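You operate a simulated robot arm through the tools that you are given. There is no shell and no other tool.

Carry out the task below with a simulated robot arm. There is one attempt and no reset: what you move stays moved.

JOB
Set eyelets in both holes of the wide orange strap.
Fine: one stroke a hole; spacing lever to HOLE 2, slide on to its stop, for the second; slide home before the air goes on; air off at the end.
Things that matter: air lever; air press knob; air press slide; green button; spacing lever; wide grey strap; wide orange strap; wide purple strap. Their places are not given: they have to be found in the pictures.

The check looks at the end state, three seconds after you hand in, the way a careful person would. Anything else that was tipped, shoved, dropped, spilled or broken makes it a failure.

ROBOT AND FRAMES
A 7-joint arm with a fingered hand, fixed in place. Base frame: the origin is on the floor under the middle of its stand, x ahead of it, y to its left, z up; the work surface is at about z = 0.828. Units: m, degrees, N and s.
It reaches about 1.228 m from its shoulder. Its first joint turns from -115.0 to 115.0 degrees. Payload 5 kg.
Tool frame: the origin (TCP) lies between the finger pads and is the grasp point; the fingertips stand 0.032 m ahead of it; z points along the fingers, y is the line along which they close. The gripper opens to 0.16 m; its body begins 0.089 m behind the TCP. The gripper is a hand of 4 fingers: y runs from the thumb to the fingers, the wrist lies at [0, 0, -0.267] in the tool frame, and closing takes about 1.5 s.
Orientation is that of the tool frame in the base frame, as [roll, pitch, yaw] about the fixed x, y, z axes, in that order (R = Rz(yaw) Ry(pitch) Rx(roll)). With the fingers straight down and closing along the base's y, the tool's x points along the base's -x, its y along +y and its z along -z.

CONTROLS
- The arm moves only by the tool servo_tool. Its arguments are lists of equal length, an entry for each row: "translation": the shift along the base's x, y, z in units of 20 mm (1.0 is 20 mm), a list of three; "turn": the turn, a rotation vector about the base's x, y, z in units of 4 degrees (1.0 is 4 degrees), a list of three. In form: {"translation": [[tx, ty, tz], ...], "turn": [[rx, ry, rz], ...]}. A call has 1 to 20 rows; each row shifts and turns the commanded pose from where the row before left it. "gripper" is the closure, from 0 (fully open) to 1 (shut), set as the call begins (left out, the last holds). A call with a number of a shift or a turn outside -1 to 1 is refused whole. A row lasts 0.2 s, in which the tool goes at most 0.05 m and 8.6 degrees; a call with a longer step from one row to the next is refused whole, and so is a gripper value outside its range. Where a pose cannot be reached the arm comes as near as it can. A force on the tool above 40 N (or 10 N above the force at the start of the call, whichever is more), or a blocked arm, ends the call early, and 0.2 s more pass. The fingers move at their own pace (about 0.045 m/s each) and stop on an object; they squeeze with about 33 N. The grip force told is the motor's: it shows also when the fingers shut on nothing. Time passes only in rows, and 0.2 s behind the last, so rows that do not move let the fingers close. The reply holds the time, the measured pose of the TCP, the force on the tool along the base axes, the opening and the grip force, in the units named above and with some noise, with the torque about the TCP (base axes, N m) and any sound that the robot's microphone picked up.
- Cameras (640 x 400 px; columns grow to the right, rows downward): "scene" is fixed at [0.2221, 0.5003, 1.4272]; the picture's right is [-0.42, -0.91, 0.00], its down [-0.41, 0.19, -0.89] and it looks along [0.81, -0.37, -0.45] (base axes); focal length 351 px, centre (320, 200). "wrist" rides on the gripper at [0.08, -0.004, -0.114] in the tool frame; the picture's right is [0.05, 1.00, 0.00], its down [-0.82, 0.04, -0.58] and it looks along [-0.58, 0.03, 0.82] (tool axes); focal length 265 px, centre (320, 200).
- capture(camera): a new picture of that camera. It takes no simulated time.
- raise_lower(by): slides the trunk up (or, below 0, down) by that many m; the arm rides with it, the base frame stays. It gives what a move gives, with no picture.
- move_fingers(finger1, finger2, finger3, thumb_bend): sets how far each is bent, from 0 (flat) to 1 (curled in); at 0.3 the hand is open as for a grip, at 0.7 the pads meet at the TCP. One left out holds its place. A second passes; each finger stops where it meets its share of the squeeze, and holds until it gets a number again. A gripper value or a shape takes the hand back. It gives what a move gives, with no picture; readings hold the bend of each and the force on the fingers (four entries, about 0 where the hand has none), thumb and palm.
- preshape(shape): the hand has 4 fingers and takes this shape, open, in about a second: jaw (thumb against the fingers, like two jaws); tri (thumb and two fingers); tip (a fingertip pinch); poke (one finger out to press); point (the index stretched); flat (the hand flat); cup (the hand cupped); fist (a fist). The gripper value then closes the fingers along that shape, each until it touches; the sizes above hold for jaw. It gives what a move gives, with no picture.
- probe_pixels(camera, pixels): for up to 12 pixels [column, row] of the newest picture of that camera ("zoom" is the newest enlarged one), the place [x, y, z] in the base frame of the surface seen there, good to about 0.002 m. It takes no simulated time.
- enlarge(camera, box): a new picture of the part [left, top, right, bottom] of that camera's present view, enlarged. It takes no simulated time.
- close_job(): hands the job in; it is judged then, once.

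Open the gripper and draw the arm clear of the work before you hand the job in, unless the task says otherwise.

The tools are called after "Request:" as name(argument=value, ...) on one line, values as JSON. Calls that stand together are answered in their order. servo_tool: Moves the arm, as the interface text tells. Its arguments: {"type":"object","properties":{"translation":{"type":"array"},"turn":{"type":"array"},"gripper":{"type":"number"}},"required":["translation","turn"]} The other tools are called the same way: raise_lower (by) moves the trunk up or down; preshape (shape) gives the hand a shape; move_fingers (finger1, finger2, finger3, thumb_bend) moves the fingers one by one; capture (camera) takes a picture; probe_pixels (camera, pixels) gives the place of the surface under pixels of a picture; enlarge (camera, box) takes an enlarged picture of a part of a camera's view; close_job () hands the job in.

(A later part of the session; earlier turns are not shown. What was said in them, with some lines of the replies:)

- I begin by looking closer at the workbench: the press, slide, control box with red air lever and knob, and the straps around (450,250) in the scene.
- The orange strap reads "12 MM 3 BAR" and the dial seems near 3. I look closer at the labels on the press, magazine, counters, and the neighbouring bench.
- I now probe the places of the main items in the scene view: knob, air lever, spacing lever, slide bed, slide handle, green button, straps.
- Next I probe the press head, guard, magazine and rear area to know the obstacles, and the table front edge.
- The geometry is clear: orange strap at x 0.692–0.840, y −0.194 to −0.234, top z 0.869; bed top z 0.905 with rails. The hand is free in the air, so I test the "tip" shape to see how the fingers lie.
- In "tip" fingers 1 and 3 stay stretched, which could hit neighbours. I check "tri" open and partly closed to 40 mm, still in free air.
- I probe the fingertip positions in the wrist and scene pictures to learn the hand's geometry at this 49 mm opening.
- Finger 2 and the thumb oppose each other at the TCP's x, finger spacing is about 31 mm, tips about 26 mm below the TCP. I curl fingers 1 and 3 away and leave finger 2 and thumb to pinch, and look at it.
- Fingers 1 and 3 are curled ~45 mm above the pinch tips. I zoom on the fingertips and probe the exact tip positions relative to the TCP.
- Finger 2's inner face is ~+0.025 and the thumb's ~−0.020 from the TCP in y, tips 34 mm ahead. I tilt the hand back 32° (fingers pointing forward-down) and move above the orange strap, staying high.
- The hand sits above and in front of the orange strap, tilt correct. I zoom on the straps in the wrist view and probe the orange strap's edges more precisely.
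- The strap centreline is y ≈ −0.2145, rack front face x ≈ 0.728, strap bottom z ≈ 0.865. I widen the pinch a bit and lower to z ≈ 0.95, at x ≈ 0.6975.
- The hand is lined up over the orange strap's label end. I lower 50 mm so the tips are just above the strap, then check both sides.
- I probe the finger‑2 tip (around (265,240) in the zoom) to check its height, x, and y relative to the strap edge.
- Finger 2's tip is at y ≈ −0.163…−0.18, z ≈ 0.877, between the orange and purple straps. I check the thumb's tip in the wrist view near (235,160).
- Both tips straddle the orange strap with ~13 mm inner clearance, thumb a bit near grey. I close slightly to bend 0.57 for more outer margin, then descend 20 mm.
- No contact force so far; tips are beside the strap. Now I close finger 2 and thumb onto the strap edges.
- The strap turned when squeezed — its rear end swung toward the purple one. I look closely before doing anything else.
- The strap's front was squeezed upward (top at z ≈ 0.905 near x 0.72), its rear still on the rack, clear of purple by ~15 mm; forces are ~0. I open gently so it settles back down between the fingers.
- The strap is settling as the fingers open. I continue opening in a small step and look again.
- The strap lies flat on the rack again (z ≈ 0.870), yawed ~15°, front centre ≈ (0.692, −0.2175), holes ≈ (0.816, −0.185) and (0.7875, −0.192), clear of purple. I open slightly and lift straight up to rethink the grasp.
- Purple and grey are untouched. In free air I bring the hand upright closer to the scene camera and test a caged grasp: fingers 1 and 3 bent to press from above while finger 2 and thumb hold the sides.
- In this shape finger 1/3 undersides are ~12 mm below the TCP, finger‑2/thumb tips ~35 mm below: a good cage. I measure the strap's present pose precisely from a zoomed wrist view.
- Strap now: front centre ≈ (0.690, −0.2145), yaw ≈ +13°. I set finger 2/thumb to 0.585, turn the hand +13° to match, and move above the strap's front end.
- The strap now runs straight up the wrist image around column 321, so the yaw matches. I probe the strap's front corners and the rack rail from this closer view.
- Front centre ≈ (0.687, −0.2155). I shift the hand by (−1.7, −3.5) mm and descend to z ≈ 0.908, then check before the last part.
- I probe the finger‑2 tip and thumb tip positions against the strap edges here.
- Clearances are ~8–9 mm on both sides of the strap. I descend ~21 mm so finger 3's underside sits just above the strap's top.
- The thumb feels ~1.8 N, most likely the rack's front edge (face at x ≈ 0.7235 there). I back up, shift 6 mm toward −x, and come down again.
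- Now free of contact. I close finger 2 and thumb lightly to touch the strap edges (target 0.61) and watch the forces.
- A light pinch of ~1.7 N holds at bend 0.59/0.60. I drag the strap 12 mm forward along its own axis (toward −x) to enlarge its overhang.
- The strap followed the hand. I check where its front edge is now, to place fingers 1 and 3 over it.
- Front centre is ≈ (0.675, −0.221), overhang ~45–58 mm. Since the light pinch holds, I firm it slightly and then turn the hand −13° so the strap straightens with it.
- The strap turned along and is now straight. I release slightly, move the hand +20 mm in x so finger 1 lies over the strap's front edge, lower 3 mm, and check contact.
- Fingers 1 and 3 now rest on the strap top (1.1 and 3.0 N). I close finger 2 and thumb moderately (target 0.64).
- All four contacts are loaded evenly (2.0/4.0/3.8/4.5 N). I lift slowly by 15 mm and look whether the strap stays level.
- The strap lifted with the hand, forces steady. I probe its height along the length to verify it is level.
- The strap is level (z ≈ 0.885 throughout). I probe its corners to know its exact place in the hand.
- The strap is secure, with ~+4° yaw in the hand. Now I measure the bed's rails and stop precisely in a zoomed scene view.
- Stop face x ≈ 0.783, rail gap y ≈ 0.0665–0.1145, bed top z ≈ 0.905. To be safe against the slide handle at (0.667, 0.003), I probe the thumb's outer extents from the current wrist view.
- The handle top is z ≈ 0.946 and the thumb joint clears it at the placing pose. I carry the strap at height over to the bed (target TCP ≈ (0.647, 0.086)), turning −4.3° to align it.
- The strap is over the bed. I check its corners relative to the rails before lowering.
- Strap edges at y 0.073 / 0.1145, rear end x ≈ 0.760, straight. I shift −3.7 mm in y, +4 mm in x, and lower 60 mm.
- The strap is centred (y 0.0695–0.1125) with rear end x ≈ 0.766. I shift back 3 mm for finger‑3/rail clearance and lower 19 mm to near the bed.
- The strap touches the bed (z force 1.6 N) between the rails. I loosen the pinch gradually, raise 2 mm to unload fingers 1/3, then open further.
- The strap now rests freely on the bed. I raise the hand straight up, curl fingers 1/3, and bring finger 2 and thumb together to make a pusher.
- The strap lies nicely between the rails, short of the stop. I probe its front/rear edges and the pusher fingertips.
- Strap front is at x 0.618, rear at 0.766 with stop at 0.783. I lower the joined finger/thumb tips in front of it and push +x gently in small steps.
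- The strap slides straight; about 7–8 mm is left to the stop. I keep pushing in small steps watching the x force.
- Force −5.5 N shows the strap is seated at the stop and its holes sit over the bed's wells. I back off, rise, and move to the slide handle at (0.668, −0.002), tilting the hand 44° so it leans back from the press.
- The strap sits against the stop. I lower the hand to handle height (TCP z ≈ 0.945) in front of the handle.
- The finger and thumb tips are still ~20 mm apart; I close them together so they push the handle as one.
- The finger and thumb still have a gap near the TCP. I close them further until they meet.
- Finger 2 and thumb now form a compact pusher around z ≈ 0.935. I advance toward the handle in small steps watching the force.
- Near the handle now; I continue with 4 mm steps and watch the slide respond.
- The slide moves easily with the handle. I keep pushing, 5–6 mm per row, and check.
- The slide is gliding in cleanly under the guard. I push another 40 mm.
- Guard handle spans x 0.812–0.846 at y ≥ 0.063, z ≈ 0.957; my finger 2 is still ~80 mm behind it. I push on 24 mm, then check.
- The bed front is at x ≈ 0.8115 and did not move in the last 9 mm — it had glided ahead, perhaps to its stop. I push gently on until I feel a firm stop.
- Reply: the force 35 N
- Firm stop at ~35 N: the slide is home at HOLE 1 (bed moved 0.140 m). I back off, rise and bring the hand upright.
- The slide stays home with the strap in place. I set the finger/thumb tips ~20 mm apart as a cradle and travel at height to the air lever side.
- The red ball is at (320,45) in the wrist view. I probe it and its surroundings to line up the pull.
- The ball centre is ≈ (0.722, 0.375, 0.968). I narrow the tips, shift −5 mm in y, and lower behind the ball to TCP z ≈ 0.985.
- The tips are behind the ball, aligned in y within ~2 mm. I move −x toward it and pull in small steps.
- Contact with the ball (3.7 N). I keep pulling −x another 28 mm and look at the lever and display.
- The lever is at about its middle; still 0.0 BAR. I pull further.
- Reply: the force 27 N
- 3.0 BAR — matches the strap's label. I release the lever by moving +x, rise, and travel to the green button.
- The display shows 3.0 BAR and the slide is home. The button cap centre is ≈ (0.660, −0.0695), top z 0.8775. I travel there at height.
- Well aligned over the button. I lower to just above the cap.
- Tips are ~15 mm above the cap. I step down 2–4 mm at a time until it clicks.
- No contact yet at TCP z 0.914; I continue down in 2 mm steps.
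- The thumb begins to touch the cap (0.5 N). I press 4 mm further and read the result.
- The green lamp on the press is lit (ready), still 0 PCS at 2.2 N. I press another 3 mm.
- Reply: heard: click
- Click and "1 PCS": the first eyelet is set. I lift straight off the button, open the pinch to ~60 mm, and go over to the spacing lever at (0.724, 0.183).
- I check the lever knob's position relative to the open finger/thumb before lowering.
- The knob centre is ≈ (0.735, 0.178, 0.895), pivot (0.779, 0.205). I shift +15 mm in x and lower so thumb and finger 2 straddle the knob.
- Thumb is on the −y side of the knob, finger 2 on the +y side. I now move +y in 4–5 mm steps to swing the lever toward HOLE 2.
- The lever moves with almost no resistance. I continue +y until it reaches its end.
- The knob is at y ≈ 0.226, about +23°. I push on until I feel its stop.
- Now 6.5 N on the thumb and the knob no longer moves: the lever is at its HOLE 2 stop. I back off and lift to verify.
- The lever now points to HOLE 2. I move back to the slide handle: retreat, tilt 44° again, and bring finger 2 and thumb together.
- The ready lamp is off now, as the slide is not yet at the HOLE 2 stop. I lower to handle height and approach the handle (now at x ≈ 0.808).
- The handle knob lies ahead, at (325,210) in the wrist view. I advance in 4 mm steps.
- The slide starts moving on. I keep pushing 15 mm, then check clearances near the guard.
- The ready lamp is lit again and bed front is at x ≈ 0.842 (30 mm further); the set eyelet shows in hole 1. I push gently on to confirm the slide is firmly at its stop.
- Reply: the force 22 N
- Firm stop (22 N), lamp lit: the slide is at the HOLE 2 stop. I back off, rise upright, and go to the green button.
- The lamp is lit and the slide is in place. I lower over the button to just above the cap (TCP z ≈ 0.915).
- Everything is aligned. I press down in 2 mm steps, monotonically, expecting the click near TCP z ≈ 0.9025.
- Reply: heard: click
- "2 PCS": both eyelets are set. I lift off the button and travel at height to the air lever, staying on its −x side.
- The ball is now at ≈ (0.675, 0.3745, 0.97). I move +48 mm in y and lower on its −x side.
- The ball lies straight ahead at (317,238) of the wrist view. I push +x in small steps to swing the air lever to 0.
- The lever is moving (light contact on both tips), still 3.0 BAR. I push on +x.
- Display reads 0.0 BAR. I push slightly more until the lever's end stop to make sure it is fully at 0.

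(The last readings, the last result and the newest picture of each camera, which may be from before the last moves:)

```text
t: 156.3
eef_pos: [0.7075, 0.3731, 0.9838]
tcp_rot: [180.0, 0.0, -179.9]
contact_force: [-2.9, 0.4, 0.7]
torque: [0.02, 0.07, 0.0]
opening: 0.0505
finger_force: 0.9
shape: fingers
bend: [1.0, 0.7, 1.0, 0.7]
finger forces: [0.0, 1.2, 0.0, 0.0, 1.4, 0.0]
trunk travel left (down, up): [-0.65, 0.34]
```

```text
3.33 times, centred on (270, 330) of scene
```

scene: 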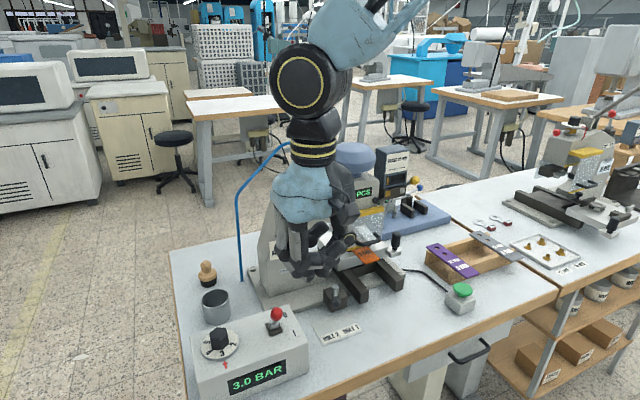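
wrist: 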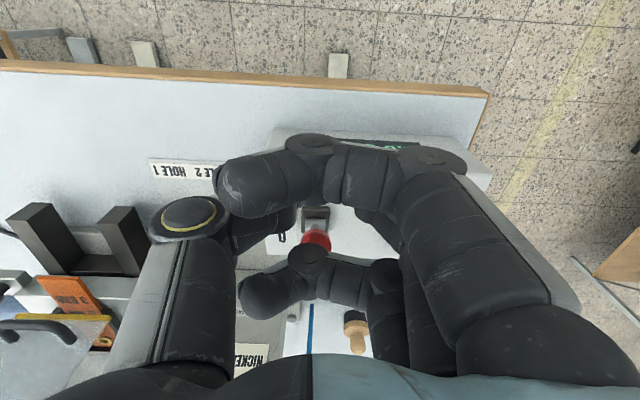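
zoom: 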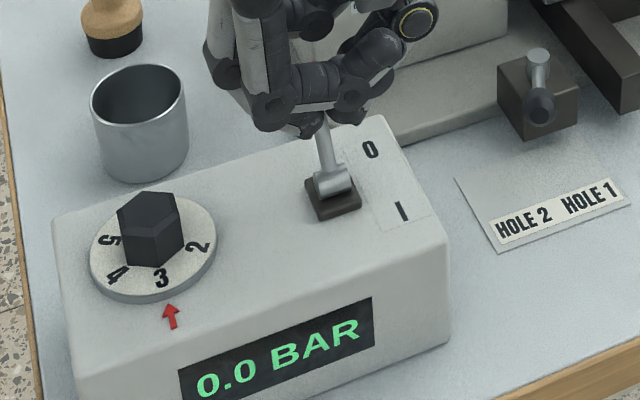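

Contact at the lever's end (2.9 N), air is off. I retreat −x, rise, and look over the whole scene.

Request:
servo_tool(translation=[[-0.5, 0, 0], [-1, 0, 0], [-1, 0, 0], [-0.5, 0, 0.5], [0, 0, 1], [0, 0, 1], [0, 0, 1], [0, 0, 1], [0, 0, 1], [0, 0, 1], [-1, 0, 1], [-1, 0, 1], [-1, 0, 1], [-1, 0, 0], [-1, 0, 0], [0, 0, 0]], turn=[[0, 0, 0], [0, 0, 0], [0, 0, 0], [0, 0, 0], [0, 0, 0], [0, 0, 0], [0, 0, 0], [0, 0, 0], [0, 0, 0], [0, 0, 0], [0, 0, 0], [0, 0, 0], [0, 0, 0], [0, 0, 0], [0, 0, 0], [0, 0, 0]])

Request:
preshape(shape="jaw")

Request:
capture(camera="scene")

Request:
enlarge(camera="scene", box=[180, 270, 340, 400])

Request:
enlarge(camera="scene", box=[310, 170, 430, 290])

Request:
enlarge(camera="scene", box=[400, 200, 560, 320])

```text
t: 159.7
eef_pos: [0.5502, 0.3757, 1.1754]
tcp_rot: [-179.9, -0.1, -179.9]
contact_force: [1.8, 0.4, -0.2]
torque: [-0.04, 0.02, -0.01]
opening: 0.0504
finger_force: 0.0
shape: fingers
bend: [1.0, 0.7, 1.0, 0.7]
finger forces: [0.0, 0.0, 0.1, 0.0, 0.1, 0.0]
trunk travel left (down, up): [-0.65, 0.34]
```

```text
t: 160.6
eef_pos: [0.5514, 0.3745, 1.1742]
tcp_rot: [-179.9, 0.0, -179.8]
contact_force: [-0.3, 0.7, 0.4]
torque: [-0.04, -0.01, 0.01]
opening: 0.1601
finger_force: 0.1
shape: jaw
bend: [0.3, 0.3, 0.3, 0.3]
finger forces: [0.1, 0.0, 0.0, 0.0, 0.0, 0.1]
trunk travel left (down, up): [-0.65, 0.34]
```

```text
taken
```

scene: 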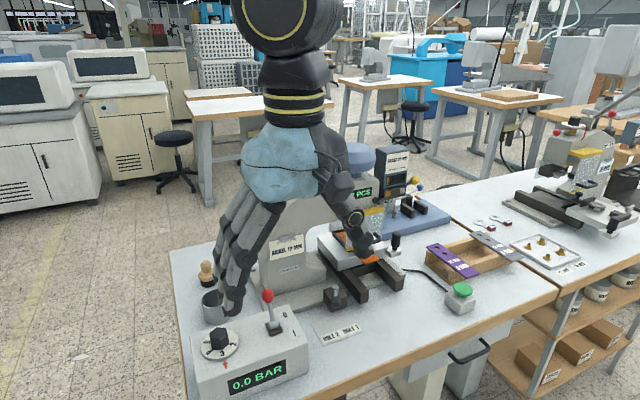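

```text
3.08 times, centred on (260, 335) of scene
```

zoom: 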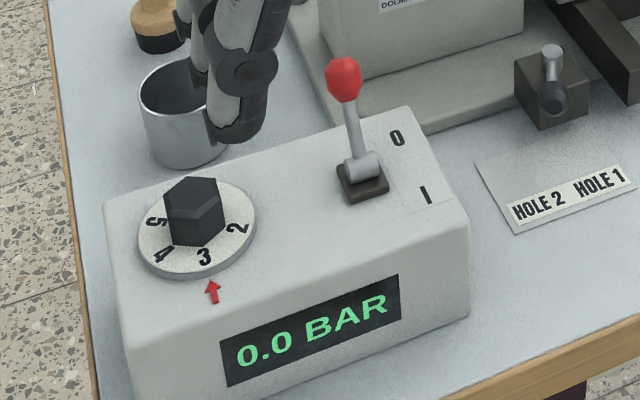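

```text
3.33 times, centred on (370, 230) of scene
```

zoom: 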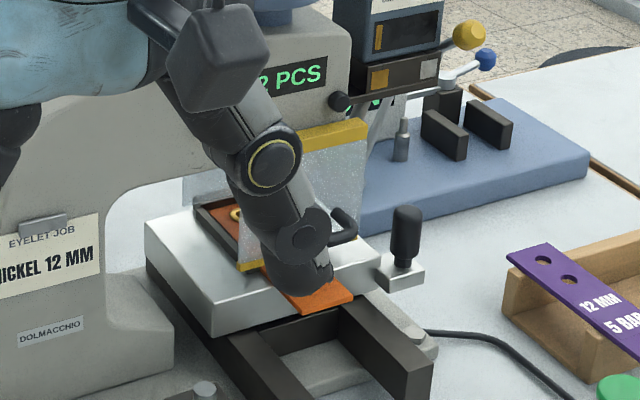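

```text
3.33 times, centred on (480, 260) of scene
```

zoom: 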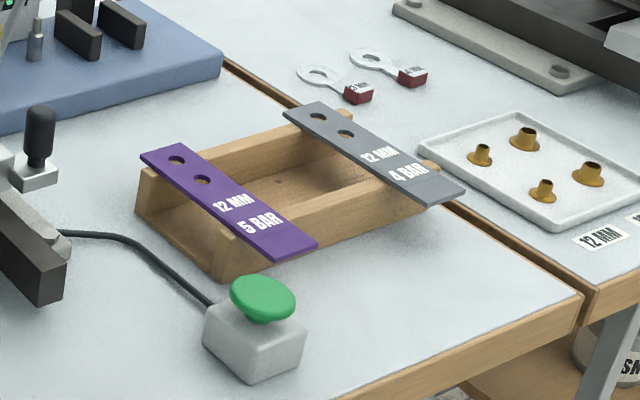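

Air lever is at 0 and the display 0.0 BAR. I draw the arm further up and back, and check the rack against its first view and both eyelets.

Request:
servo_tool(translation=[[-0.5, -1, 1], [-0.5, -1, 1], [-0.5, -1, 1], [-0.5, -1, 1], [-0.5, -1, 1], [0, -1, 1], [0, -1, 0], [0, -1, 0], [0, -1, 0], [0, -1, 0], [0, -1, 0], [0, -1, 0], [0, 0, 0]], turn=[[0, 0, 0], [0, 0, 0], [0, 0, 0], [0, 0, 0], [0, 0, 0], [0, 0, 0], [0, 0, 0], [0, 0, 0], [0, 0, 0], [0, 0, 0], [0, 0, 0], [0, 0, 0], [0, 0, 0]])

Request:
capture(camera="scene")

Request:
enlarge(camera="scene", box=[420, 215, 530, 295])

Request:
probe_pixels(camera="zoom", pixels=[[130, 145], [200, 220], [335, 295], [345, 85], [420, 140], [555, 215]])

Request:
enlarge(camera="scene", box=[330, 190, 400, 280])

Request:
capture(camera="wrist")

```text
t: 163.4
eef_pos: [0.499, 0.1353, 1.2973]
tcp_rot: [179.9, 0.0, -179.9]
contact_force: [-0.4, 0.8, 0.5]
torque: [0.04, 0.0, 0.0]
opening: 0.1599
finger_force: 0.1
shape: jaw
bend: [0.3, 0.3, 0.3, 0.3]
finger forces: [0.0, 0.0, 0.0, 0.0, 0.0, 0.0]
trunk travel left (down, up): [-0.65, 0.34]
```

```text
taken
```

scene: 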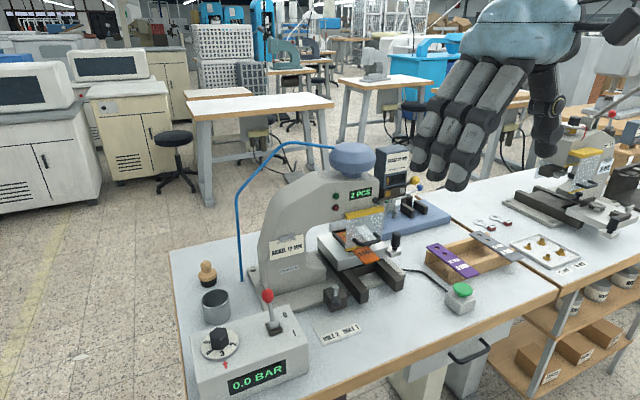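

```text
5.00 times, centred on (475, 255) of scene
```

zoom: 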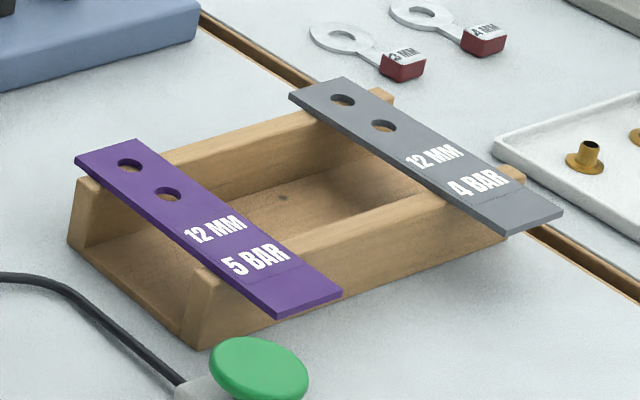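

```text
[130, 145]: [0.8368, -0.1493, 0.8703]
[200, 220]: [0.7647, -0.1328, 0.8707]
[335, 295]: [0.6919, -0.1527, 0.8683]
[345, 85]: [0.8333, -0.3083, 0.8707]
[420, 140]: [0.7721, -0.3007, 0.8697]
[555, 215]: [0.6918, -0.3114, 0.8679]
```

```text
4.44 times, centred on (365, 235) of scene
```

zoom: 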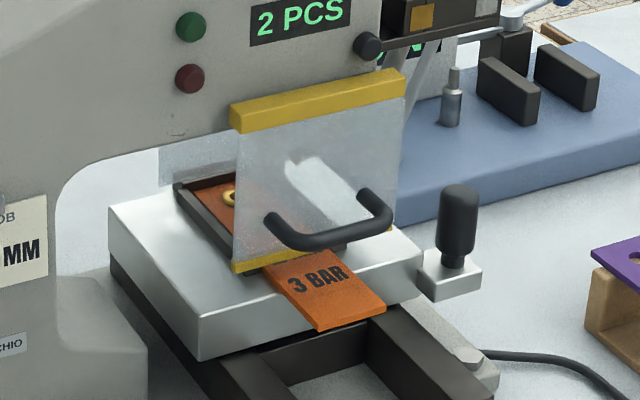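

```text
taken
```

wrist: 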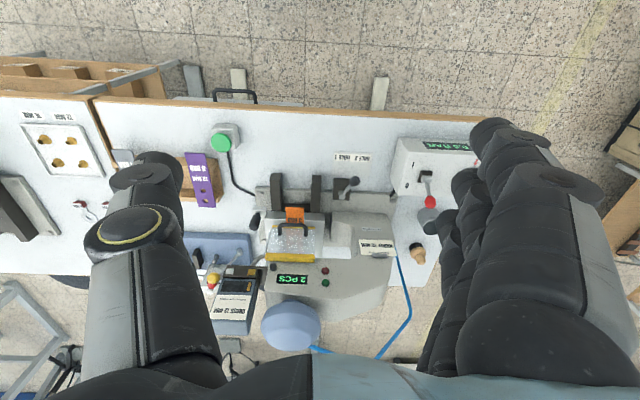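

Both eyelets are in ("2 PCS"), and the air reads 0.0 BAR with its lever at 0. The slide is on the HOLE 2 stop, purple and grey straps and the rack are where they were, and the open hand is clear of the work. I hand the job in.

Request:
close_job()

```text
The job is handed in.
```

I set eyelets in both holes of the wide orange strap and handed the job in. The press counter reads 2 PCS, one stroke for each hole. I could see the brass eyelet in hole 1, but hole 2 is behind the press guard, so for that one I am relying on the counter and the click.

- **Pressure:** the strap is marked 3 BAR and the display read 3.0 BAR with the air on. The knob was already at 3, so I left it alone.
- **Order:** the slide was at its first stop before the air went on. For the second hole I moved the spacing lever to HOLE 2 and pushed the slide on to its stop.
- **End state:** the air lever is at 0 and the display reads 0.0 BAR. The orange strap is still on the slide, at the HOLE 2 stop. The hand is open and clear of the work.
- **First grip slipped:** my first attempt to pick up the orange strap squeezed it up and turned it on its rack. I straightened it and picked it up again. The purple and grey straps and the rack are where they started.
- **Card and magazine differ:** the card on the press reads "EYELET JOB NICKEL 12 MM", but the loaded magazine reads "BRASS 12 MM". The task did not name a metal, so I used what was loaded.
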